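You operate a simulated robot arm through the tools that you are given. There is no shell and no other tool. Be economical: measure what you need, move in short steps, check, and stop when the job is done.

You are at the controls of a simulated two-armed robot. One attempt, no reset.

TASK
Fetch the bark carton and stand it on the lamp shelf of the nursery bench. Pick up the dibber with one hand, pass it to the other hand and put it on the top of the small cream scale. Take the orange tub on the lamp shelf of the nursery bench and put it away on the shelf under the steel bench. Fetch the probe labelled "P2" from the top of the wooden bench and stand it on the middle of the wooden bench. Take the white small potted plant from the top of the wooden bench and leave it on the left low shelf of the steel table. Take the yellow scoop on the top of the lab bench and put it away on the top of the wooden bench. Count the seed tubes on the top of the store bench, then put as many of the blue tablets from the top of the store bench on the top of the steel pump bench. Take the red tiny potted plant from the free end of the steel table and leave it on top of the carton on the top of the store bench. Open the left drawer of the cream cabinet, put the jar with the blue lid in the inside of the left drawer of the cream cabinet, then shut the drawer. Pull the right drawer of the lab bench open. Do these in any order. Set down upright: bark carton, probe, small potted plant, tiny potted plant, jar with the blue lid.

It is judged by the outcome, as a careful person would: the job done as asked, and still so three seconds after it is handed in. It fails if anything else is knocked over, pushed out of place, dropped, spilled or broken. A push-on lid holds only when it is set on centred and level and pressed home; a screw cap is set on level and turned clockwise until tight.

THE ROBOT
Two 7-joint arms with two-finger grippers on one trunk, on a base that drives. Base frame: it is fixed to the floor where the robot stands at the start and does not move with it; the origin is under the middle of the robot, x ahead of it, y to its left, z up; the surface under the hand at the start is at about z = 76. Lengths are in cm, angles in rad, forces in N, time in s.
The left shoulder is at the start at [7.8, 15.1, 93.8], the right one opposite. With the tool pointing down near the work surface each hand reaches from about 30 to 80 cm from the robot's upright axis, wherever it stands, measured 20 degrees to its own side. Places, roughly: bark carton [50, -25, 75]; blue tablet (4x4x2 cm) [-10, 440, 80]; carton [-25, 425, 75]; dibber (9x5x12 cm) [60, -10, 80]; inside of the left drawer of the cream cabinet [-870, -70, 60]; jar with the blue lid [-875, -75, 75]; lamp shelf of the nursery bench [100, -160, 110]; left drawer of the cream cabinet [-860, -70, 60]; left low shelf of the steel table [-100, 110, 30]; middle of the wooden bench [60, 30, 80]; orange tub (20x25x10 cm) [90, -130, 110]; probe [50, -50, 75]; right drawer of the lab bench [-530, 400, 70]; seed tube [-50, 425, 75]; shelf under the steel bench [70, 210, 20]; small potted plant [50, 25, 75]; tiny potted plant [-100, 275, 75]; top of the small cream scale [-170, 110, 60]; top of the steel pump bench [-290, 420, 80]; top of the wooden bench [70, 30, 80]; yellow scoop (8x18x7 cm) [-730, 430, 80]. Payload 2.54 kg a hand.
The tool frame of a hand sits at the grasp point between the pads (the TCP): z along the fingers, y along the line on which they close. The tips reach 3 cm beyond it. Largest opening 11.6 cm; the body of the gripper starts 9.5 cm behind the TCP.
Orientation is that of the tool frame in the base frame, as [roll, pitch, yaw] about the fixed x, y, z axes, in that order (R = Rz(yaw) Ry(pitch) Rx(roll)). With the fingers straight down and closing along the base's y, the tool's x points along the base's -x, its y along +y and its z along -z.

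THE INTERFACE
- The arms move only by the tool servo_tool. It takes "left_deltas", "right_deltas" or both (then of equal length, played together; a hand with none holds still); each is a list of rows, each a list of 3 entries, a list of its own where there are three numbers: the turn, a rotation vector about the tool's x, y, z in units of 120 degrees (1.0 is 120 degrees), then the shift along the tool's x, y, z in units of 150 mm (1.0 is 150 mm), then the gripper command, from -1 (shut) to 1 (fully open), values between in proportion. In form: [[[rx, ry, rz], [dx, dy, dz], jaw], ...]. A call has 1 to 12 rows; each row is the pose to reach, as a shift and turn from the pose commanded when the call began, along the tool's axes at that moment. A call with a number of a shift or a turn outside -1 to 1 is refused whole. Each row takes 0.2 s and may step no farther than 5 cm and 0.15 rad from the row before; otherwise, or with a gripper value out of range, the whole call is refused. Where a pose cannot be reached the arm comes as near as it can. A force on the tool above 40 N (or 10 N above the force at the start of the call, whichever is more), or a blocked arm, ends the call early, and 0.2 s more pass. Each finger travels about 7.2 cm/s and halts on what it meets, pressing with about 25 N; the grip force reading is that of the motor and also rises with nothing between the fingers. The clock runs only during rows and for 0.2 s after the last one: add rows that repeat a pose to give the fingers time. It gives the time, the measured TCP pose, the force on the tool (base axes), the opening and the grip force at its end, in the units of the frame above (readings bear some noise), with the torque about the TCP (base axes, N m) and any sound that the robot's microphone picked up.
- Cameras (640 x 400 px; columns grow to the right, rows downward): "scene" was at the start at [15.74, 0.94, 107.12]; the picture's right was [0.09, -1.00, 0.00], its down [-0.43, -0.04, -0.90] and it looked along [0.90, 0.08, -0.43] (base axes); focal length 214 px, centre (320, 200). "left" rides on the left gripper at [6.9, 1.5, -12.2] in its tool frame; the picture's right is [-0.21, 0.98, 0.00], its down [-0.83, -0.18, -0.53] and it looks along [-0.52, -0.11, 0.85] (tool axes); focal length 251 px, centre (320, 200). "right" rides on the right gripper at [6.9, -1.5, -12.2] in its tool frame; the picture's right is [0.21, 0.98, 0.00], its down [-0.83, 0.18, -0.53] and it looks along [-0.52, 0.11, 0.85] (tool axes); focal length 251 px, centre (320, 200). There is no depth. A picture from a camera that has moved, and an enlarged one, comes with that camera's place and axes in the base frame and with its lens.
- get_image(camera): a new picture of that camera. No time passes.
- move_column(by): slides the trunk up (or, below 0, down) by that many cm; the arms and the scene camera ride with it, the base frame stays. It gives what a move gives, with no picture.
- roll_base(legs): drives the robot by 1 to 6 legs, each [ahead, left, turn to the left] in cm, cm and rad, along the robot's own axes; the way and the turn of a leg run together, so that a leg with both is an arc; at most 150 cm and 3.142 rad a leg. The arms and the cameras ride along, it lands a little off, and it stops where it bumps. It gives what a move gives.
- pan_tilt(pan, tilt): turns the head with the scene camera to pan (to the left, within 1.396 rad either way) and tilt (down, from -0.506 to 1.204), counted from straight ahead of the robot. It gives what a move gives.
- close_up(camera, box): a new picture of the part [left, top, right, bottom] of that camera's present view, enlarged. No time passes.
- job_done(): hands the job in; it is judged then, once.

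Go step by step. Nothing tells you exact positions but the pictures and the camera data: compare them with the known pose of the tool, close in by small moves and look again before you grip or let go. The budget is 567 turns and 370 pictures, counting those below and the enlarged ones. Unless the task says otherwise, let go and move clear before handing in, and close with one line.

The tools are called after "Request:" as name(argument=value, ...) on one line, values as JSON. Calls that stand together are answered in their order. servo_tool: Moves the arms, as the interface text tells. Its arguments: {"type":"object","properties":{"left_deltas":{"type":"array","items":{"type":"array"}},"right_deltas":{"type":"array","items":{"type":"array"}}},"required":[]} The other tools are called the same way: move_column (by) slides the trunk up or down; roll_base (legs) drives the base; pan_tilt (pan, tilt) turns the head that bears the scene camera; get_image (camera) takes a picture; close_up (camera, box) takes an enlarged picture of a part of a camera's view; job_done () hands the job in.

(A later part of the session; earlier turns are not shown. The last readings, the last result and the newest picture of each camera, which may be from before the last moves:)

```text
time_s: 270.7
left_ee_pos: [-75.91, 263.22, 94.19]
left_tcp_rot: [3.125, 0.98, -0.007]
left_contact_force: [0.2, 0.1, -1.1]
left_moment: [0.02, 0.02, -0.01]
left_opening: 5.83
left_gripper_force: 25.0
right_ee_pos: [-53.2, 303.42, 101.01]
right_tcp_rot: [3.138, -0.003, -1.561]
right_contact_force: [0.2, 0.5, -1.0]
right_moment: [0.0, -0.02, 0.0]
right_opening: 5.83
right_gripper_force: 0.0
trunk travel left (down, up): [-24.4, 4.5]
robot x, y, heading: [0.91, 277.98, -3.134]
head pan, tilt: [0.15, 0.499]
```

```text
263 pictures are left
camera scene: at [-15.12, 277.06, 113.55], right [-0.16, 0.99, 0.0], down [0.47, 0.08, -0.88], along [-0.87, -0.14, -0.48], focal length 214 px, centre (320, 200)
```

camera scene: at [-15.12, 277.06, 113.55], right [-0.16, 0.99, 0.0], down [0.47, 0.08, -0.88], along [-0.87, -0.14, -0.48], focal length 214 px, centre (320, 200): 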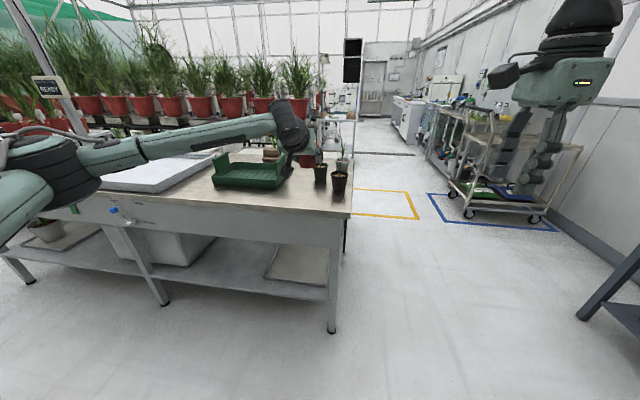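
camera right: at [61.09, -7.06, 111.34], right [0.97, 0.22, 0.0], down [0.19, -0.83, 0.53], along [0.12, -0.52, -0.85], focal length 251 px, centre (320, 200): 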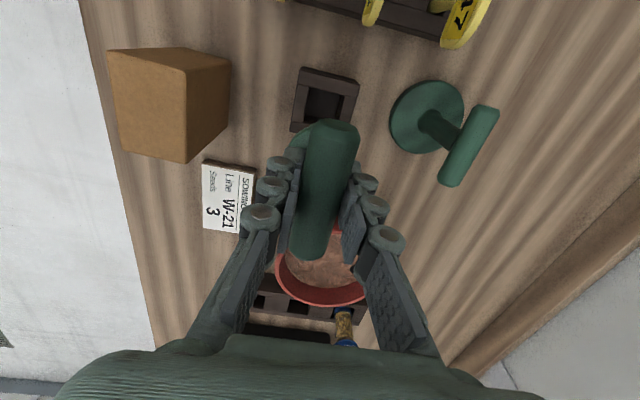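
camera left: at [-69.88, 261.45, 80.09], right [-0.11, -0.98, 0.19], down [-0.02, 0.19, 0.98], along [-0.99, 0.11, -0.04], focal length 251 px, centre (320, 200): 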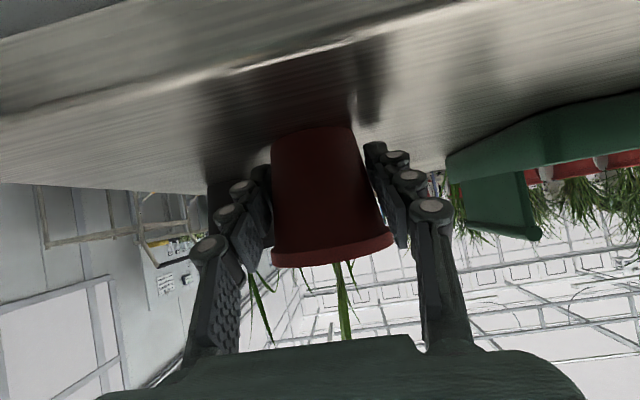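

Request:
roll_base(legs=[[0, 0, -1.58]])

Request:
pan_tilt(pan=0.1, tilt=0.4)

Request:
get_image(camera="scene")

```text
time_s: 273.1
left_ee_pos: [-68.34, 316.54, 94.31]
left_tcp_rot: [3.124, 0.981, -0.694]
left_contact_force: [-0.3, -0.4, -1.1]
left_moment: [0.01, -0.05, 0.02]
left_opening: 5.86
left_gripper_force: 24.9
right_ee_pos: [-25.04, 333.04, 101.23]
right_tcp_rot: [3.136, -0.002, -2.251]
right_contact_force: [0.1, 0.4, 0.0]
right_moment: [0.01, 0.01, 0.0]
right_opening: 5.8
right_gripper_force: 0.1
trunk travel left (down, up): [-24.4, 4.5]
robot x, y, heading: [0.78, 279.28, 2.458]
head pan, tilt: [0.15, 0.499]
stopped in leg 1: the robot was blocked; the commanded pose is now the measured one
```

```text
time_s: 273.8
left_ee_pos: [-68.3, 316.57, 94.37]
left_tcp_rot: [3.127, 0.981, -0.693]
left_contact_force: [0.5, 0.4, -1.3]
left_moment: [-0.02, -0.05, 0.01]
left_opening: 5.83
left_gripper_force: 24.8
right_ee_pos: [-25.08, 333.02, 101.18]
right_tcp_rot: [3.136, -0.002, -2.252]
right_contact_force: [-0.5, -0.1, 1.1]
right_moment: [0.05, 0.04, 0.0]
right_opening: 5.82
right_gripper_force: 0.0
trunk travel left (down, up): [-24.4, 4.5]
robot x, y, heading: [0.79, 279.51, 2.459]
head pan, tilt: [0.099, 0.4]
```

```text
262 pictures are left
camera scene: at [-12.57, 288.88, 114.45], right [0.55, 0.83, 0.0], down [0.33, -0.21, -0.92], along [-0.77, 0.51, -0.39], focal length 214 px, centre (320, 200)
```

scene: 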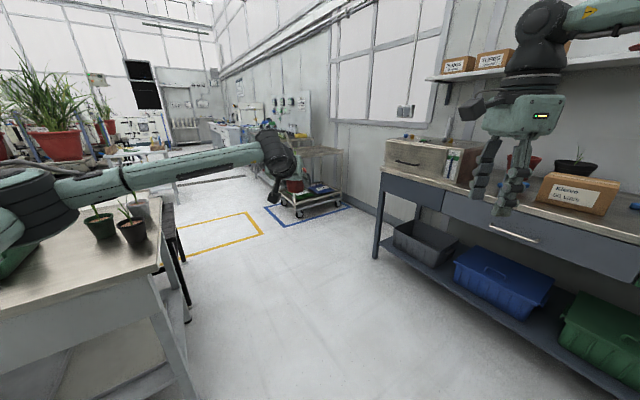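

Turn blocked partway. I look to the right to see what is touching.

Request:
pan_tilt(pan=-1.2, tilt=0.4)

Request:
get_image(camera="scene")

Request:
pan_tilt(pan=1.3, tilt=0.5)

Request:
get_image(camera="scene")

```text
time_s: 275.3
left_ee_pos: [-68.26, 316.52, 94.29]
left_tcp_rot: [3.126, 0.98, -0.696]
left_contact_force: [0.2, 0.1, -0.5]
left_moment: [-0.02, 0.03, 0.01]
left_opening: 5.87
left_gripper_force: 24.9
right_ee_pos: [-25.17, 333.09, 101.17]
right_tcp_rot: [3.136, -0.002, -2.253]
right_contact_force: [0.3, 1.0, -0.3]
right_moment: [-0.01, 0.02, 0.0]
right_opening: 5.83
right_gripper_force: 0.0
trunk travel left (down, up): [-24.4, 4.5]
robot x, y, heading: [0.43, 279.63, 2.461]
head pan, tilt: [-1.201, 0.4]
```

```text
261 pictures are left
camera scene: at [-1.99, 292.59, 114.46], right [0.95, -0.31, 0.0], down [-0.12, -0.37, -0.92], along [0.28, 0.88, -0.39], focal length 214 px, centre (320, 200)
```

scene: 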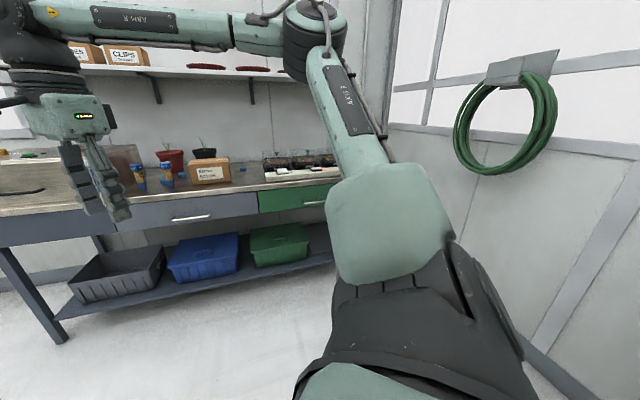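

```text
time_s: 277.6
left_ee_pos: [-68.23, 316.59, 94.34]
left_tcp_rot: [3.126, 0.981, -0.695]
left_contact_force: [0.1, -0.4, -1.7]
left_moment: [-0.02, -0.01, 0.0]
left_opening: 5.86
left_gripper_force: 24.8
right_ee_pos: [-25.12, 333.02, 101.15]
right_tcp_rot: [3.137, -0.002, -2.251]
right_contact_force: [0.4, -0.4, 0.1]
right_moment: [-0.01, 0.0, 0.01]
right_opening: 5.79
right_gripper_force: 0.1
trunk travel left (down, up): [-24.4, 4.5]
robot x, y, heading: [0.76, 279.39, 2.461]
head pan, tilt: [1.3, 0.499]
```

```text
260 pictures are left
camera scene: at [-12.25, 278.51, 113.55], right [-0.58, 0.82, 0.0], down [0.39, 0.28, -0.88], along [-0.72, -0.51, -0.48], focal length 214 px, centre (320, 200)
```

scene: 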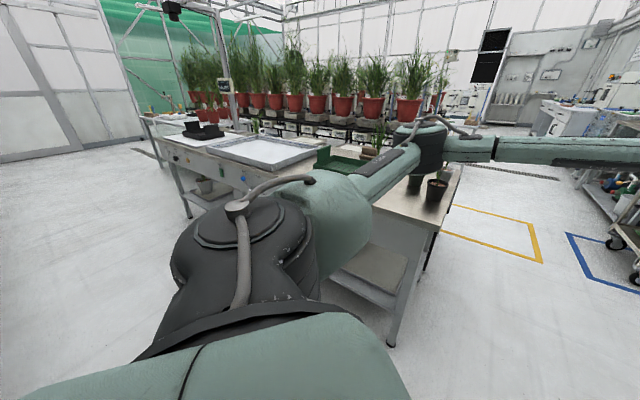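

Request:
roll_base(legs=[[25, -4, 0], [0, 0, -0.88]])

Request:
pan_tilt(pan=0, tilt=0.4)

Request:
get_image(camera="scene")

```text
time_s: 281.7
left_ee_pos: [-31.48, 374.8, 94.25]
left_tcp_rot: [3.126, 0.981, -1.573]
left_contact_force: [0.8, -0.3, -0.6]
left_moment: [0.02, 0.03, -0.02]
left_opening: 5.87
left_gripper_force: 25.3
right_ee_pos: [8.84, 352.15, 101.2]
right_tcp_rot: [3.135, -0.002, -3.131]
right_contact_force: [-0.5, -0.3, 0.3]
right_moment: [0.01, -0.02, -0.01]
right_opening: 5.8
right_gripper_force: 0.1
trunk travel left (down, up): [-24.4, 4.5]
robot x, y, heading: [-15.74, 298.06, 1.582]
head pan, tilt: [1.3, 0.499]
```

```text
time_s: 283.2
left_ee_pos: [-31.44, 374.94, 94.27]
left_tcp_rot: [3.127, 0.981, -1.574]
left_contact_force: [-0.6, 0.6, -0.6]
left_moment: [0.0, 0.02, -0.01]
left_opening: 5.85
left_gripper_force: 24.6
right_ee_pos: [8.86, 352.32, 101.11]
right_tcp_rot: [3.138, -0.001, -3.129]
right_contact_force: [-0.2, -0.6, 0.8]
right_moment: [-0.05, 0.02, 0.03]
right_opening: 5.78
right_gripper_force: 0.0
trunk travel left (down, up): [-24.4, 4.5]
robot x, y, heading: [-15.83, 298.0, 1.577]
head pan, tilt: [0.0, 0.4]
```

```text
259 pictures are left
camera scene: at [-16.38, 314.29, 114.46], right [1.0, 0.01, 0.0], down [0.0, -0.39, -0.92], along [-0.01, 0.92, -0.39], focal length 214 px, centre (320, 200)
```

scene: 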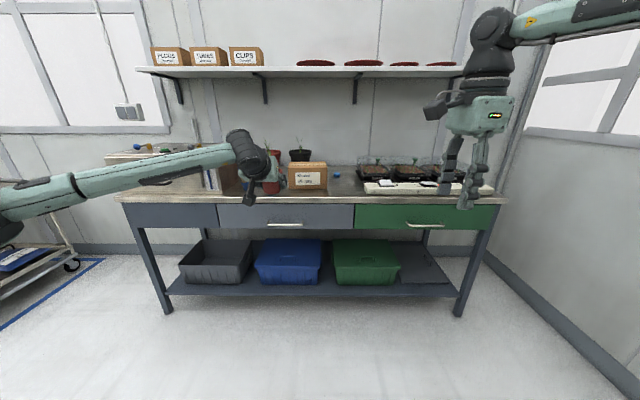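

Request:
close_up(camera="scene", box=[100, 120, 340, 220])

Request:
close_up(camera="scene", box=[280, 130, 500, 230])

```text
2.67 times, centred on (220, 170) of scene
camera zoom: at [-16.38, 314.29, 114.46], right [1.0, 0.01, 0.0], down [0.0, -0.39, -0.92], along [-0.01, 0.92, -0.39], focal length 572 px, centre (587, 280)
```

zoom: 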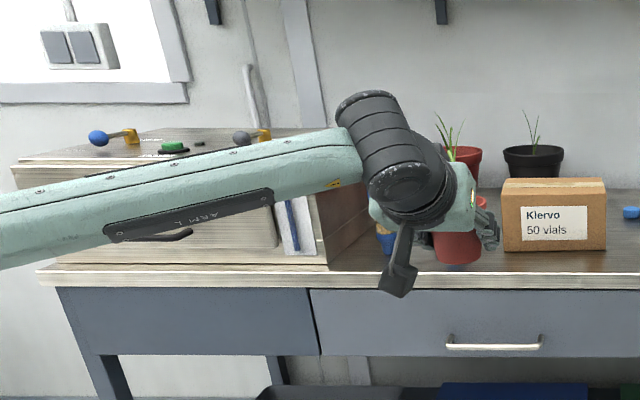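

```text
2.91 times, centred on (390, 180) of scene
camera zoom: at [-16.38, 314.29, 114.46], right [1.0, 0.01, 0.0], down [0.0, -0.39, -0.92], along [-0.01, 0.92, -0.39], focal length 624 px, centre (116, 258)
```

zoom: 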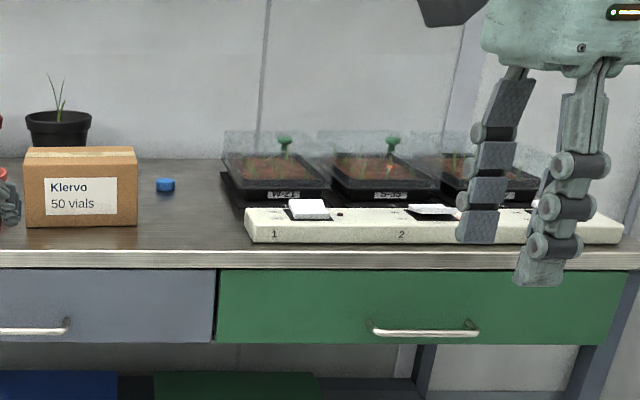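

Request:
roll_base(legs=[[36, -7.5, 0]])

Request:
get_image(camera="scene")

Request:
get_image(camera="left")

```text
time_s: 285.6
left_ee_pos: [-24.4, 411.42, 94.27]
left_tcp_rot: [3.127, 0.982, -1.571]
left_contact_force: [-0.3, -0.3, -0.2]
left_moment: [0.0, -0.02, -0.03]
left_opening: 5.85
left_gripper_force: 25.2
right_ee_pos: [15.88, 388.74, 101.14]
right_tcp_rot: [3.137, -0.001, -3.13]
right_contact_force: [-0.7, 0.1, 0.6]
right_moment: [0.0, 0.02, -0.02]
right_opening: 5.82
right_gripper_force: 0.1
trunk travel left (down, up): [-24.4, 4.5]
robot x, y, heading: [-8.89, 334.69, 1.585]
head pan, tilt: [0.0, 0.4]
```

```text
256 pictures are left
camera scene: at [-9.33, 350.8, 114.45], right [1.0, 0.01, 0.0], down [0.0, -0.39, -0.92], along [-0.01, 0.92, -0.39], focal length 214 px, centre (320, 200)
```

scene: 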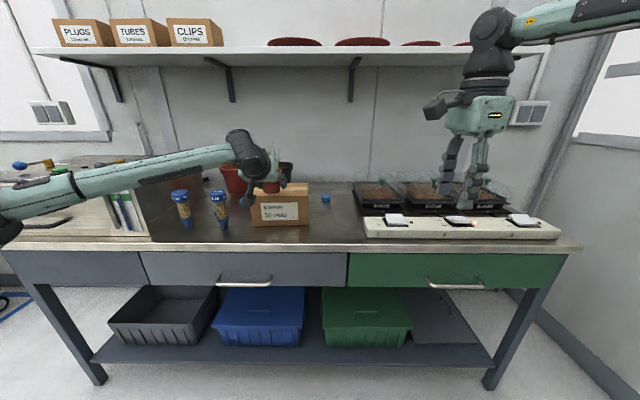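

```text
255 pictures are left
camera left: at [-25.83, 397.33, 95.36], right [-0.98, 0.11, 0.19], down [0.19, 0.02, 0.98], along [0.1, 0.99, -0.04], focal length 251 px, centre (320, 200)
```

left: 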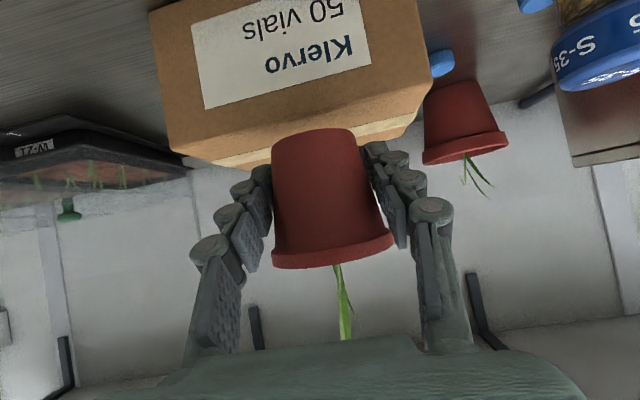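

Request:
servo_tool(left_deltas=[[[0, 0, 0], [-0.15, -0.03, 0.23], -1], [[0, 0, 0], [-0.3, -0.03, 0.46], -1], [[0, 0, 0], [-0.462, -0.03, 0.685], -1], [[0, 0, 0], [-0.35, -0.03, 0.76], -1], [[0, 0, 0], [-0.29, -0.03, 0.8], -1], [[0, 0, 0], [-0.29, -0.03, 0.8], -1]])

Request:
get_image(camera="left")

Request:
close_up(camera="scene", box=[160, 120, 340, 250])

```text
time_s: 286.9
left_ee_pos: [-24.27, 423.71, 91.6]
left_tcp_rot: [3.129, 0.986, -1.57]
left_contact_force: [-1.6, 3.8, 12.3]
left_moment: [0.16, 0.0, 0.18]
left_opening: 5.75
left_gripper_force: 25.1
right_ee_pos: [15.88, 388.66, 101.23]
right_tcp_rot: [3.134, -0.004, -3.13]
right_contact_force: [-0.9, 0.8, 0.1]
right_moment: [0.01, -0.01, 0.01]
right_opening: 5.81
right_gripper_force: 0.1
trunk travel left (down, up): [-24.4, 4.5]
robot x, y, heading: [-8.82, 334.37, 1.581]
head pan, tilt: [0.0, 0.4]
```

```text
254 pictures are left
camera left: at [-25.64, 409.64, 92.69], right [-0.98, 0.11, 0.19], down [0.19, 0.01, 0.98], along [0.1, 0.99, -0.03], focal length 251 px, centre (320, 200)
```

left: 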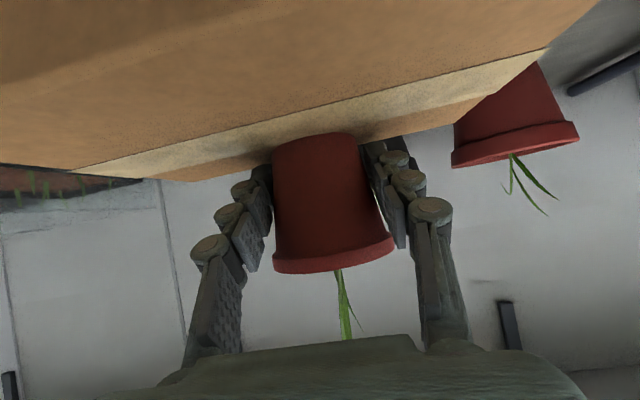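

```text
3.08 times, centred on (250, 185) of scene
camera zoom: at [-9.32, 350.64, 114.5], right [1.0, 0.01, 0.0], down [0.0, -0.39, -0.92], along [-0.01, 0.92, -0.39], focal length 660 px, centre (535, 246)
```

zoom: 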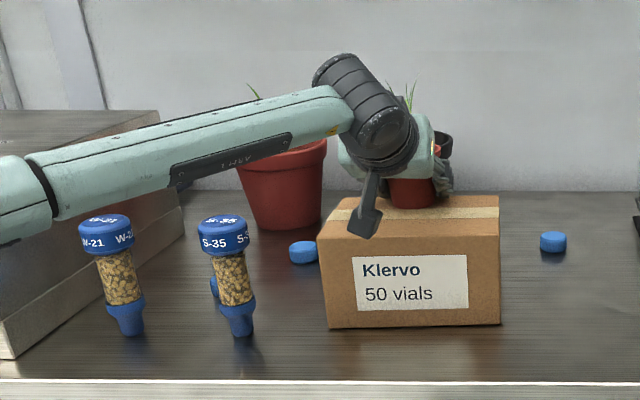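

Pot sits centred on the Klervo carton. I release and back straight off.

Request:
servo_tool(left_deltas=[[[0, 0, 0], [-0.01, 0, -0.008], -1], [[0, 0, 0], [-0.01, 0, -0.008], 0.1], [[0, 0, 0], [-0.01, 0, -0.008], 0.3], [[0, 0, 0], [-0.01, 0, -0.008], 0.4], [[0, 0, 0], [0.08, 0, -0.14], 0.4], [[0, 0, 0], [0.2, 0, -0.35], 0.4], [[0, 0, 0], [0.35, 0, -0.55], 0.4], [[0, 0, 0], [0.46, 0, -0.7], 0.4], [[0, 0, 0], [0.46, 0, -0.7], 0.4]])

Request:
get_image(camera="scene")

Request:
get_image(camera="left")

```text
time_s: 288.9
left_ee_pos: [-24.09, 411.07, 91.41]
left_tcp_rot: [3.125, 0.98, -1.57]
left_contact_force: [0.1, 0.4, -0.2]
left_moment: [0.03, -0.02, 0.01]
left_opening: 8.1
left_gripper_force: 0.1
right_ee_pos: [15.85, 388.82, 101.22]
right_tcp_rot: [3.138, 0.0, -3.13]
right_contact_force: [-0.1, 0.0, -0.1]
right_moment: [0.01, 0.01, 0.0]
right_opening: 5.76
right_gripper_force: 0.1
trunk travel left (down, up): [-24.4, 4.5]
robot x, y, heading: [-8.72, 334.55, 1.58]
head pan, tilt: [0.0, 0.4]
```

```text
252 pictures are left
camera scene: at [-9.33, 350.76, 114.46], right [1.0, 0.01, 0.0], down [0.0, -0.39, -0.92], along [-0.01, 0.92, -0.39], focal length 214 px, centre (320, 200)
```

scene: 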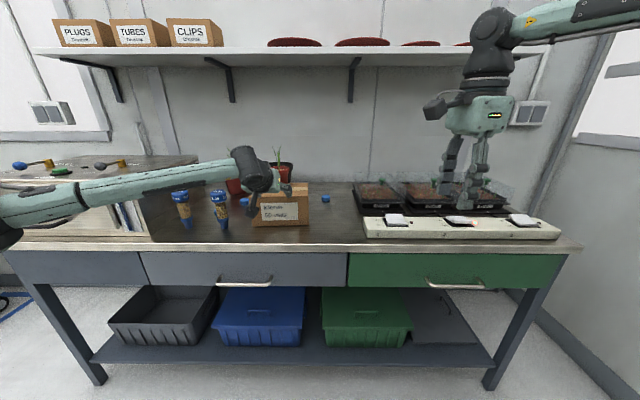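

```text
251 pictures are left
camera left: at [-25.47, 397.05, 92.42], right [-0.98, 0.11, 0.19], down [0.19, 0.02, 0.98], along [0.1, 0.99, -0.04], focal length 251 px, centre (320, 200)
```

left: 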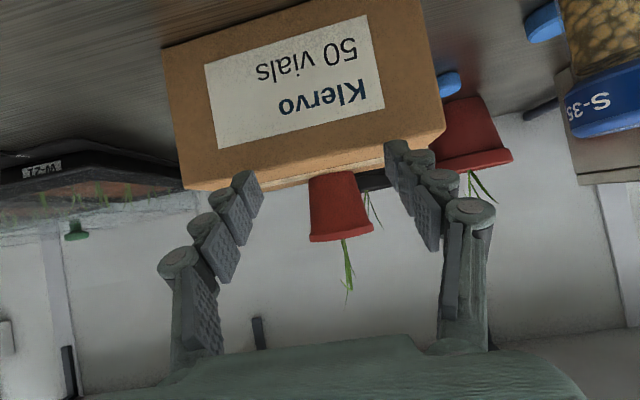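

Plant placed. I bring the left hand back to pointing down and inspect the bench for seed tubes and blue tablets.

Request:
servo_tool(left_deltas=[[[0, 0, 0], [0, 0.1, -0.3], 0], [[0, 0, 0], [-0.1, 0.3, -0.6], 0], [[0, 0.07, 0], [-0.2, 0.5, -0.8], 0], [[0, 0.14, 0], [-0.3, 0.6, -0.8], 0], [[0, 0.21, 0], [-0.4, 0.7, -0.8], 0], [[0, 0.28, 0], [-0.5, 0.7, -0.8], 0], [[0, 0.35, 0], [-0.5, 0.7, -0.8], 0], [[0, 0.42, 0], [-0.5, 0.7, -0.8], 0], [[0, 0.467, 0], [-0.5, 0.7, -0.8], 0]])

Request:
get_image(camera="left")

Request:
close_up(camera="scene", box=[140, 140, 380, 260])

```text
refused: row 2 steps farther than a row can; nothing moved
```

```text
250 pictures are left
camera left: at [-25.47, 397.05, 92.42], right [-0.98, 0.11, 0.19], down [0.19, 0.02, 0.98], along [0.1, 0.99, -0.04], focal length 251 px, centre (320, 200)
```

left: 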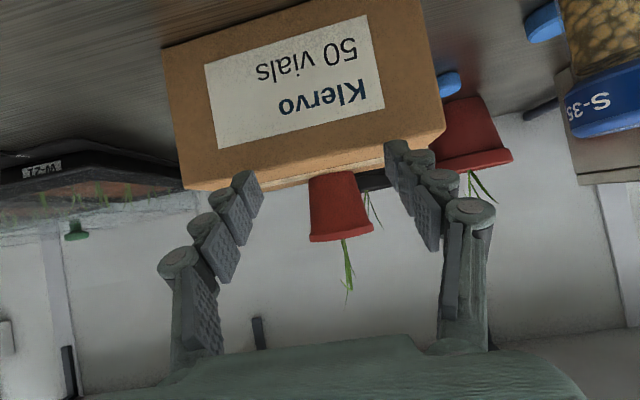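

```text
2.67 times, centred on (260, 200) of scene
camera zoom: at [-9.33, 350.76, 114.46], right [1.0, 0.01, 0.0], down [0.0, -0.39, -0.92], along [-0.01, 0.92, -0.39], focal length 572 px, centre (480, 200)
```

zoom: 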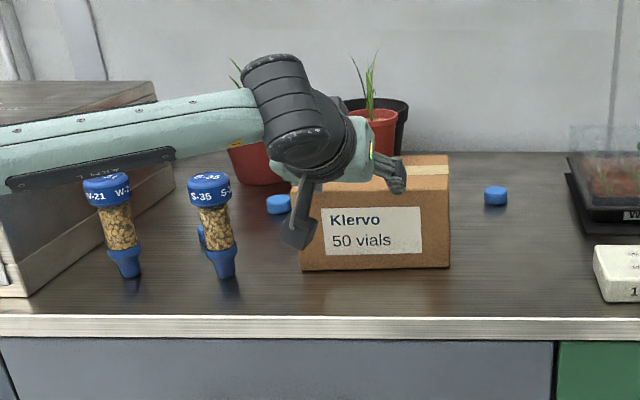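

Request:
roll_base(legs=[[-18, 0, 0]])

Request:
servo_tool(left_deltas=[[[0, 0.07, 0], [-0.1, 0.1, -0.1], 0], [[0, 0.14, 0], [-0.2, 0.2, -0.2], 0], [[0, 0.21, 0], [-0.3, 0.35, -0.3], 0], [[0, 0.28, 0], [-0.4, 0.5, -0.4], 0], [[0, 0.35, 0], [-0.5, 0.6, -0.4], 0], [[0, 0.42, 0], [-0.5, 0.7, -0.4], 0], [[0, 0.467, 0], [-0.5, 0.7, -0.4], 0]])

Request:
get_image(camera="scene")

Request:
close_up(camera="scene", box=[140, 130, 400, 230])

```text
time_s: 290.4
left_ee_pos: [-23.62, 393.31, 91.32]
left_tcp_rot: [3.127, 0.981, -1.575]
left_contact_force: [-0.1, -0.8, 0.2]
left_moment: [0.0, -0.03, -0.01]
left_opening: 8.12
left_gripper_force: 0.1
right_ee_pos: [16.13, 370.77, 101.22]
right_tcp_rot: [3.135, -0.002, -3.13]
right_contact_force: [0.2, -0.7, 0.9]
right_moment: [0.03, 0.01, 0.02]
right_opening: 5.82
right_gripper_force: 0.0
trunk travel left (down, up): [-24.4, 4.5]
robot x, y, heading: [-8.94, 316.63, 1.583]
head pan, tilt: [0.0, 0.4]
```

```text
time_s: 292.1
left_ee_pos: [-33.44, 392.44, 101.04]
left_tcp_rot: [3.131, 0.148, -1.563]
left_contact_force: [0.1, 0.3, 0.2]
left_moment: [0.03, 0.02, 0.01]
left_opening: 5.79
left_gripper_force: 0.0
left hand out of reach, approached as far as the arm can: row 6, 7
right_ee_pos: [16.19, 370.89, 101.11]
right_tcp_rot: [3.137, -0.001, -3.131]
right_contact_force: [1.3, 0.4, 0.0]
right_moment: [0.0, 0.01, -0.01]
right_opening: 5.8
right_gripper_force: 0.0
trunk travel left (down, up): [-24.4, 4.5]
robot x, y, heading: [-8.4, 316.79, 1.584]
head pan, tilt: [0.0, 0.4]
```

```text
248 pictures are left
camera scene: at [-9.11, 332.93, 114.46], right [1.0, 0.01, 0.0], down [0.0, -0.39, -0.92], along [-0.01, 0.92, -0.39], focal length 214 px, centre (320, 200)
```

scene: 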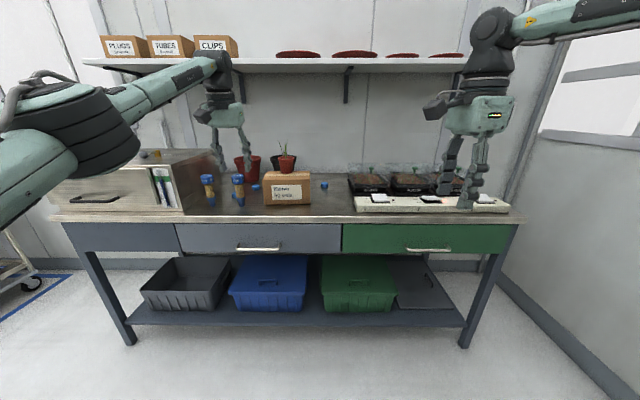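

```text
2.46 times, centred on (270, 180) of scene
camera zoom: at [-9.11, 332.93, 114.46], right [1.0, 0.01, 0.0], down [0.0, -0.39, -0.92], along [-0.01, 0.92, -0.39], focal length 528 px, centre (443, 249)
```

zoom: 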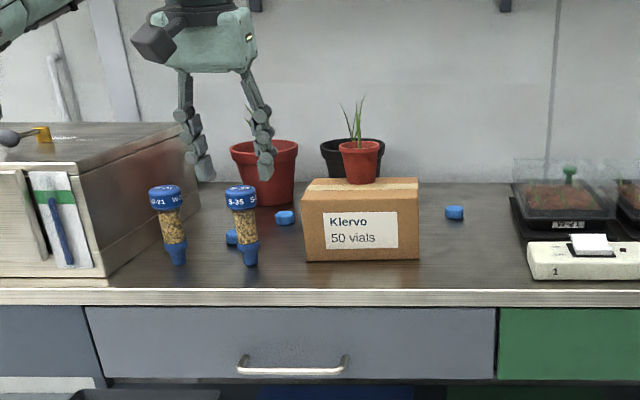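

Request:
get_image(camera="left")

Request:
get_image(camera="right")

```text
246 pictures are left
camera left: at [-34.86, 383.63, 112.14], right [-0.98, 0.2, 0.04], down [0.18, 0.74, 0.65], along [0.1, 0.64, -0.76], focal length 251 px, centre (320, 200)
```

left: 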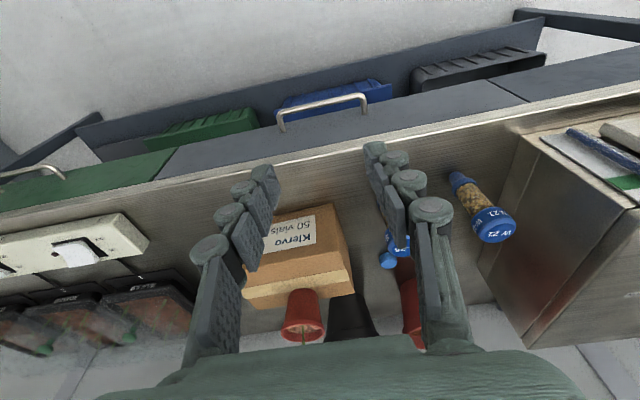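

```text
245 pictures are left
camera right: at [9.31, 369.1, 113.39], right [-0.23, 0.97, 0.01], down [0.83, 0.19, 0.53], along [0.52, 0.12, -0.85], focal length 251 px, centre (320, 200)
```

right: 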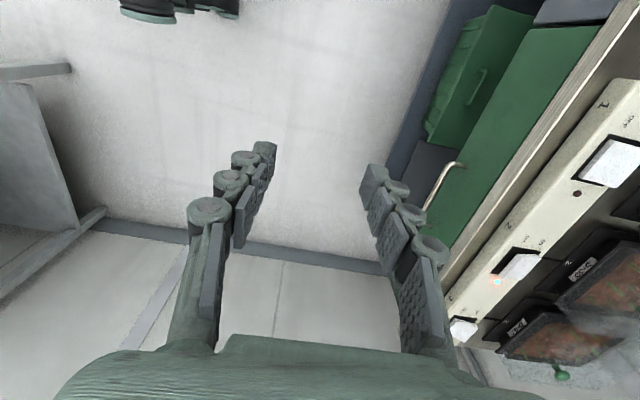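

Request:
roll_base(legs=[[8, 45, 0]])

Request:
move_column(by=4.4)

Request:
pan_tilt(pan=-0.2, tilt=0.4)

Request:
get_image(camera="scene")

Request:
close_up(camera="scene", box=[220, 120, 480, 240])

```text
time_s: 296.9
left_ee_pos: [-79.37, 399.84, 100.97]
left_tcp_rot: [3.132, 0.15, -1.556]
left_contact_force: [-0.2, 0.0, 0.3]
left_moment: [0.02, -0.01, 0.0]
left_opening: 5.81
left_gripper_force: 0.0
right_ee_pos: [-29.46, 378.55, 101.19]
right_tcp_rot: [3.135, -0.002, -3.126]
right_contact_force: [0.5, 0.2, 0.1]
right_moment: [0.01, -0.03, -0.01]
right_opening: 5.82
right_gripper_force: 0.1
trunk travel left (down, up): [-24.4, 4.5]
robot x, y, heading: [-54.29, 324.38, 1.583]
head pan, tilt: [0.0, 0.4]
```

```text
time_s: 297.8
left_ee_pos: [-79.28, 399.89, 105.45]
left_tcp_rot: [3.133, 0.151, -1.556]
left_contact_force: [-0.5, -0.1, -0.6]
left_moment: [0.0, 0.0, -0.02]
left_opening: 5.81
left_gripper_force: 0.0
right_ee_pos: [-29.52, 378.72, 105.51]
right_tcp_rot: [3.137, -0.001, -3.126]
right_contact_force: [0.3, 0.8, -0.7]
right_moment: [0.01, -0.01, 0.01]
right_opening: 5.8
right_gripper_force: 0.0
trunk travel left (down, up): [-28.8, 0.1]
robot x, y, heading: [-53.74, 324.17, 1.58]
head pan, tilt: [0.0, 0.4]
```

```text
time_s: 298.5
left_ee_pos: [-79.23, 399.77, 105.53]
left_tcp_rot: [3.133, 0.149, -1.557]
left_contact_force: [-0.8, 0.1, 0.1]
left_moment: [0.0, 0.0, 0.02]
left_opening: 5.79
left_gripper_force: 0.1
right_ee_pos: [-29.47, 378.66, 105.58]
right_tcp_rot: [3.138, -0.002, -3.125]
right_contact_force: [-1.6, 0.0, -0.7]
right_moment: [0.01, 0.0, 0.04]
right_opening: 5.81
right_gripper_force: 0.1
trunk travel left (down, up): [-28.8, 0.1]
robot x, y, heading: [-53.68, 323.94, 1.585]
head pan, tilt: [-0.201, 0.4]
```

```text
244 pictures are left
camera scene: at [-52.66, 340.4, 118.86], right [0.98, -0.18, 0.0], down [-0.07, -0.38, -0.92], along [0.17, 0.91, -0.39], focal length 214 px, centre (320, 200)
```

scene: 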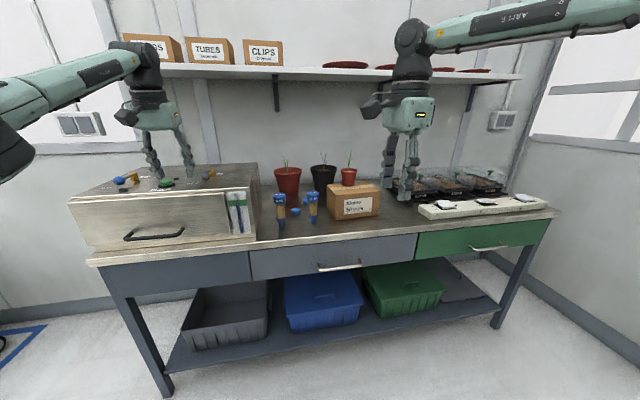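

```text
2.46 times, centred on (350, 180) of scene
camera zoom: at [-52.66, 340.4, 118.86], right [0.98, -0.18, 0.0], down [-0.07, -0.38, -0.92], along [0.17, 0.91, -0.39], focal length 528 px, centre (246, 249)
```

zoom: 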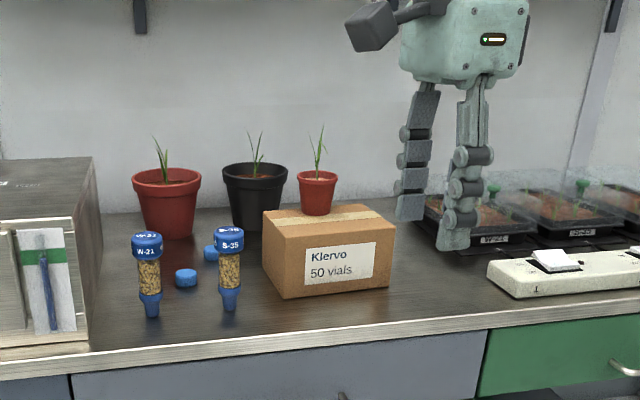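

I count two seed tubes (W-21, S-35), so two blue tablets must go. I'll take the one between the tubes with the left hand and the one right of the carton with the right hand; first I straighten and retract the left hand.

Request:
servo_tool(left_deltas=[[[0, 0.07, 0], [0.25, 0, 0.1], 0.3], [[0, 0.071, 0], [0.5, 0, 0.2], 0.3], [[0, 0.071, 0], [0.75, 0, 0.3], 0.3], [[0, 0.071, 0], [1.0, 0, 0.3], 0.3], [[0, 0.071, 0], [1.0, 0, 0.3], 0.3]])

Request:
move_column(by=-9)

Request:
roll_base(legs=[[34, -24, -0.01]])

Request:
get_image(camera="left")

Request:
get_image(camera="scene")

```text
time_s: 299.7
left_ee_pos: [-79.0, 385.62, 98.72]
left_tcp_rot: [3.134, 0.002, -1.553]
left_contact_force: [-0.4, 0.3, 0.1]
left_moment: [-0.02, -0.01, -0.01]
left_opening: 7.53
left_gripper_force: 0.1
right_ee_pos: [-29.35, 378.66, 105.49]
right_tcp_rot: [3.136, -0.002, -3.126]
right_contact_force: [-0.5, 1.0, 0.7]
right_moment: [0.02, 0.01, 0.01]
right_opening: 5.81
right_gripper_force: 0.0
trunk travel left (down, up): [-28.8, 0.1]
robot x, y, heading: [-54.08, 324.42, 1.588]
head pan, tilt: [-0.201, 0.4]
```

```text
time_s: 301.0
left_ee_pos: [-78.99, 385.55, 89.73]
left_tcp_rot: [3.134, 0.001, -1.556]
left_contact_force: [-1.1, -0.3, 0.7]
left_moment: [0.03, 0.01, 0.01]
left_opening: 7.55
left_gripper_force: 0.1
right_ee_pos: [-29.46, 378.55, 96.58]
right_tcp_rot: [3.137, -0.002, -3.126]
right_contact_force: [0.9, -0.4, 0.0]
right_moment: [0.04, 0.01, 0.01]
right_opening: 5.81
right_gripper_force: 0.2
trunk travel left (down, up): [-19.8, 9.1]
robot x, y, heading: [-54.17, 324.21, 1.583]
head pan, tilt: [-0.201, 0.4]
```

```text
time_s: 302.9
left_ee_pos: [-66.23, 404.02, 89.77]
left_tcp_rot: [3.121, -0.025, -1.548]
left_contact_force: [1.1, -3.4, 1.1]
left_moment: [0.16, 0.08, 0.1]
left_opening: 7.54
left_gripper_force: 0.0
right_ee_pos: [-16.09, 397.38, 96.57]
right_tcp_rot: [3.137, -0.001, -3.132]
right_contact_force: [0.5, 0.0, 0.6]
right_moment: [0.0, -0.01, -0.02]
right_opening: 5.77
right_gripper_force: 0.0
trunk travel left (down, up): [-19.8, 9.1]
robot x, y, heading: [-40.95, 343.41, 1.58]
head pan, tilt: [-0.201, 0.4]
stopped in leg 1: the force on the tool passed its limit at 125 N (the readings are from after the stop); the commanded pose is now the measured one
```

```text
242 pictures are left
camera left: at [-67.33, 397.27, 102.08], right [-0.98, 0.19, 0.01], down [0.17, 0.84, 0.51], along [0.09, 0.5, -0.86], focal length 251 px, centre (320, 200)
```

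left: 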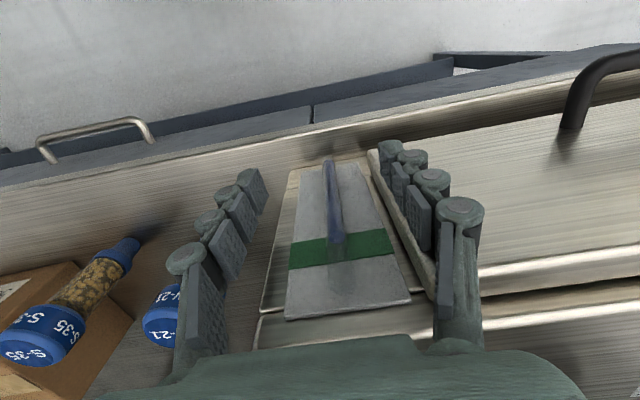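

```text
241 pictures are left
camera scene: at [-39.7, 359.35, 109.87], right [0.98, -0.19, 0.0], down [-0.07, -0.38, -0.92], along [0.18, 0.9, -0.39], focal length 214 px, centre (320, 200)
```

scene: 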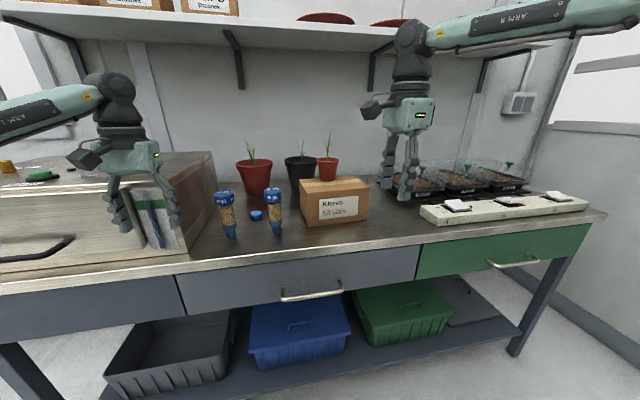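

The left hand bumped the steel seed box; it appears unmoved. I back off and raise the left hand before continuing.

Request:
roll_base(legs=[[-12, 0, 0]])

Request:
servo_tool(left_deltas=[[[0, 0, 0], [0, -0.25, -0.15], 0.3], [[0, 0, 0], [0, -0.5, -0.3], 0.3], [[0, 0, 0], [0, -0.75, -0.5], 0.3], [[0, 0, 0], [0, -0.8, -0.7], 0.3], [[0, 0, 0], [0, -0.8, -0.8], 0.3]])

Request:
get_image(camera="scene")

```text
time_s: 304.1
left_ee_pos: [-66.0, 391.91, 89.51]
left_tcp_rot: [3.121, -0.027, -1.55]
left_contact_force: [-0.2, 0.0, 0.7]
left_moment: [0.02, 0.03, 0.04]
left_opening: 7.55
left_gripper_force: 0.0
right_ee_pos: [-16.09, 385.2, 96.48]
right_tcp_rot: [3.137, -0.002, -3.135]
right_contact_force: [-0.2, -0.3, -0.7]
right_moment: [0.01, 0.02, 0.01]
right_opening: 5.83
right_gripper_force: 0.1
trunk travel left (down, up): [-19.8, 9.1]
robot x, y, heading: [-41.31, 331.03, 1.577]
head pan, tilt: [-0.201, 0.4]
```

```text
time_s: 305.3
left_ee_pos: [-54.0, 392.54, 101.48]
left_tcp_rot: [3.12, -0.027, -1.551]
left_contact_force: [0.5, -0.4, -0.3]
left_moment: [0.05, 0.02, 0.0]
left_opening: 7.54
left_gripper_force: 0.1
right_ee_pos: [-15.93, 385.32, 96.44]
right_tcp_rot: [3.14, -0.004, -3.135]
right_contact_force: [-0.8, -0.4, 0.0]
right_moment: [0.01, 0.01, 0.0]
right_opening: 5.84
right_gripper_force: 0.1
trunk travel left (down, up): [-19.8, 9.1]
robot x, y, heading: [-41.04, 330.99, 1.573]
head pan, tilt: [-0.201, 0.4]
```

```text
240 pictures are left
camera scene: at [-39.59, 347.3, 109.86], right [0.98, -0.19, 0.0], down [-0.08, -0.38, -0.92], along [0.18, 0.9, -0.39], focal length 214 px, centre (320, 200)
```

scene: 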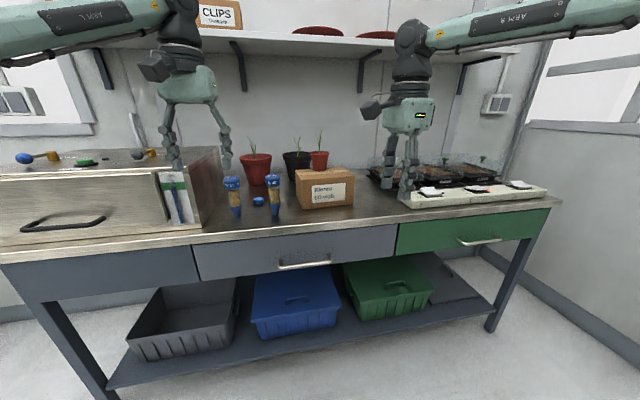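

Request:
roll_base(legs=[[26, -8, 0]])

Request:
get_image(camera="left")

Request:
get_image(camera="right")

```text
time_s: 307.2
left_ee_pos: [-45.88, 418.03, 101.25]
left_tcp_rot: [3.122, -0.029, -1.551]
left_contact_force: [0.1, 1.1, 0.7]
left_moment: [-0.06, 0.02, 0.0]
left_opening: 7.56
left_gripper_force: 0.1
right_ee_pos: [-7.82, 410.77, 96.48]
right_tcp_rot: [3.135, -0.002, -3.136]
right_contact_force: [0.8, -0.7, -0.8]
right_moment: [-0.03, 0.0, 0.03]
right_opening: 5.78
right_gripper_force: 0.1
trunk travel left (down, up): [-19.8, 9.1]
robot x, y, heading: [-32.93, 356.87, 1.572]
head pan, tilt: [-0.201, 0.4]
```

```text
239 pictures are left
camera left: at [-46.93, 411.47, 113.8], right [-0.98, 0.2, 0.01], down [0.18, 0.84, 0.51], along [0.09, 0.5, -0.86], focal length 251 px, centre (320, 200)
```

left: 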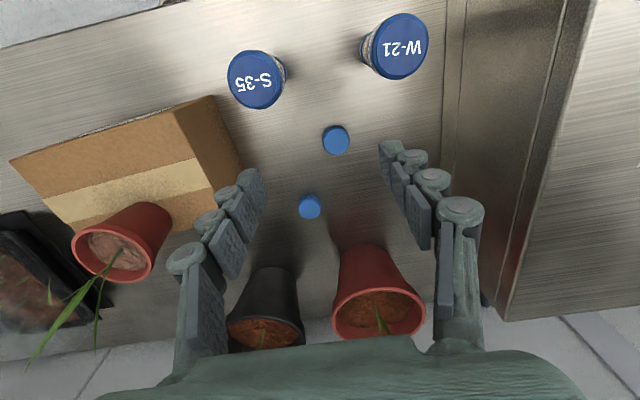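

```text
238 pictures are left
camera right: at [-14.69, 409.14, 108.69], right [-0.22, 0.98, 0.0], down [0.83, 0.18, 0.53], along [0.52, 0.12, -0.85], focal length 251 px, centre (320, 200)
```

right: 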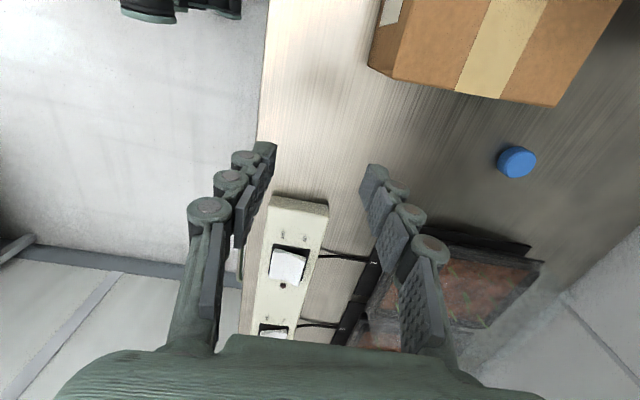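

Request:
servo_tool(left_deltas=[[[0.009, -0.014, 0], [-0.15, 0.05, 0.15], 0.12], [[0.009, -0.014, 0], [-0.327, 0.1, 0.35], 0.12], [[0.009, -0.014, 0], [-0.327, 0.1, 0.62], 0.12], [[0.009, -0.014, 0], [-0.327, 0.1, 0.88], 0.12], [[0.009, -0.014, 0], [-0.327, 0.1, 0.88], 0.12]])

Request:
get_image(camera="left")

```text
time_s: 308.4
left_ee_pos: [-47.64, 422.56, 88.03]
left_tcp_rot: [3.141, 0.004, -1.555]
left_contact_force: [-0.6, -0.1, 0.4]
left_moment: [-0.02, -0.02, -0.02]
left_opening: 6.5
left_gripper_force: 0.2
right_ee_pos: [-7.83, 410.6, 96.43]
right_tcp_rot: [3.14, -0.001, -3.135]
right_contact_force: [-0.5, -0.4, -0.5]
right_moment: [-0.01, -0.01, -0.02]
right_opening: 5.82
right_gripper_force: 0.2
trunk travel left (down, up): [-19.8, 9.1]
robot x, y, heading: [-33.1, 356.75, 1.577]
head pan, tilt: [-0.201, 0.4]
```

```text
237 pictures are left
camera left: at [-49.06, 415.64, 100.24], right [-0.98, 0.2, 0.0], down [0.17, 0.83, 0.54], along [0.1, 0.53, -0.84], focal length 251 px, centre (320, 200)
```

left: 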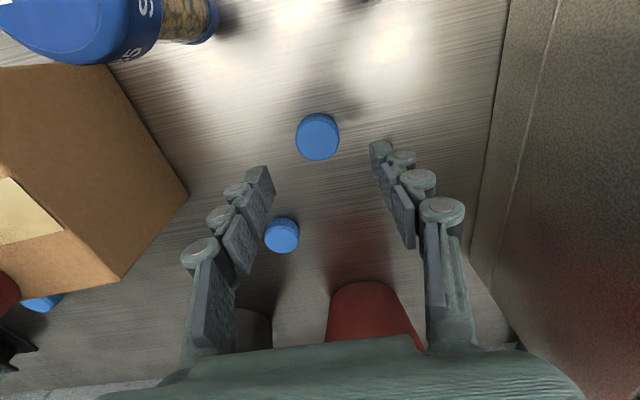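

Request:
servo_tool(left_deltas=[[[0, 0, 0], [-0.02, 0, 0.2], 0.12], [[0, 0, 0], [-0.02, 0, 0.4], 0.12], [[0, 0, 0], [-0.02, 0, 0.53], 0.12], [[0, 0, 0], [-0.02, 0, 0.575], 0.12], [[0, 0, 0], [-0.02, 0, 0.575], -0.3], [[0, 0, 0], [-0.02, 0, 0.575], -1], [[0, 0, 0], [-0.02, 0, 0.575], -1], [[0, 0, 0], [-0.02, 0, 0.575], -1]])

Request:
get_image(camera="left")

```text
time_s: 309.5
left_ee_pos: [-48.07, 423.04, 80.97]
left_tcp_rot: [-3.14, 0.026, -1.543]
left_contact_force: [-14.2, -1.9, 29.7]
left_moment: [-0.33, 1.39, -0.13]
left_opening: 4.09
left_gripper_force: 14.8
right_ee_pos: [-7.89, 410.47, 96.66]
right_tcp_rot: [3.133, -0.001, -3.135]
right_contact_force: [0.5, 0.1, 0.4]
right_moment: [0.03, -0.02, -0.01]
right_opening: 5.76
right_gripper_force: 0.0
trunk travel left (down, up): [-19.8, 9.1]
robot x, y, heading: [-33.27, 356.76, 1.571]
head pan, tilt: [-0.201, 0.4]
stopped in row 5 (left hand): the force on the tool passed its limit at 45 N (the readings are from after the stop); the commanded pose is now the measured one
```

```text
236 pictures are left
camera left: at [-49.43, 415.73, 93.02], right [-0.98, 0.19, 0.0], down [0.16, 0.82, 0.56], along [0.1, 0.55, -0.83], focal length 251 px, centre (320, 200)
```

left: 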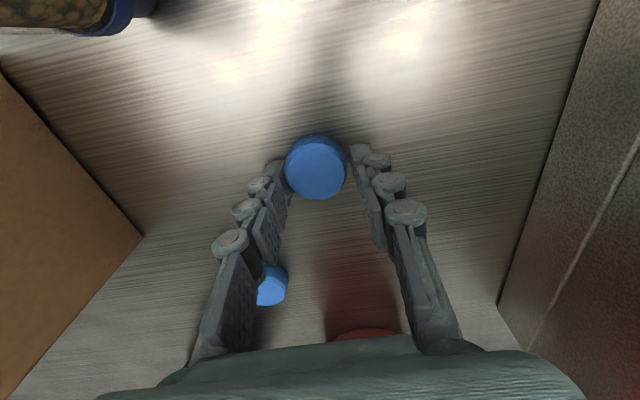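

The bench top is a bit higher (≈77.8). I raise slightly, then close on the tablet.

Request:
servo_tool(left_deltas=[[[0, 0, 0], [0, 0, -0.03], 0], [[0, 0, 0], [0, 0, -0.045], 0], [[0, 0, 0], [0, 0, -0.045], -1], [[0, 0, 0], [0, 0, -0.045], -1], [[0, 0, 0], [0, 0, -0.045], -1], [[0, 0, 0], [0, 0, -0.045], -1]])

Request:
get_image(camera="left")

```text
time_s: 310.9
left_ee_pos: [-47.74, 423.0, 80.99]
left_tcp_rot: [-3.138, 0.016, -1.551]
left_contact_force: [-6.6, -0.1, 13.6]
left_moment: [-0.15, 0.4, -0.03]
left_opening: 3.59
left_gripper_force: 25.0
right_ee_pos: [-7.79, 410.71, 96.58]
right_tcp_rot: [3.136, -0.001, -3.136]
right_contact_force: [0.1, 0.5, -0.3]
right_moment: [-0.02, 0.01, -0.02]
right_opening: 5.81
right_gripper_force: 0.0
trunk travel left (down, up): [-19.8, 9.1]
robot x, y, heading: [-33.03, 356.6, 1.578]
head pan, tilt: [-0.201, 0.4]
```

```text
235 pictures are left
camera left: at [-49.11, 415.88, 93.09], right [-0.98, 0.2, 0.0], down [0.16, 0.82, 0.55], along [0.11, 0.54, -0.84], focal length 251 px, centre (320, 200)
```

left: 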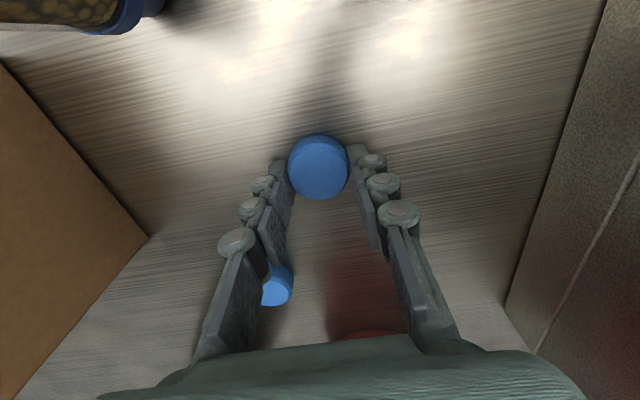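

Request:
servo_tool(left_deltas=[[[0, 0, 0], [0, 0, -0.1], -1], [[0, 0, 0], [0, 0, -0.35], -1], [[0, 0, 0], [0, 0, -0.65], -1], [[0, 0, 0], [0, 0, -0.95], -1], [[0, 0, 0], [0, 0, -1.0], -1]])

Request:
get_image(camera="left")

```text
time_s: 312.1
left_ee_pos: [-47.67, 422.84, 96.0]
left_tcp_rot: [-3.138, 0.015, -1.552]
left_contact_force: [0.7, 1.2, 0.0]
left_moment: [0.0, -0.05, 0.03]
left_opening: 3.6
left_gripper_force: 24.8
right_ee_pos: [-7.9, 410.7, 96.51]
right_tcp_rot: [3.138, -0.002, -3.136]
right_contact_force: [0.6, -0.1, -0.3]
right_moment: [0.0, -0.01, 0.0]
right_opening: 5.81
right_gripper_force: 0.2
trunk travel left (down, up): [-19.8, 9.1]
robot x, y, heading: [-33.24, 356.63, 1.575]
head pan, tilt: [-0.201, 0.4]
```

```text
234 pictures are left
camera left: at [-49.05, 415.63, 108.15], right [-0.98, 0.2, 0.0], down [0.16, 0.82, 0.55], along [0.11, 0.54, -0.84], focal length 251 px, centre (320, 200)
```

left: 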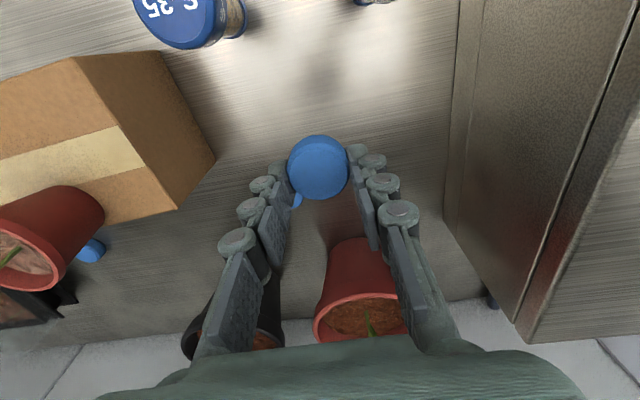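

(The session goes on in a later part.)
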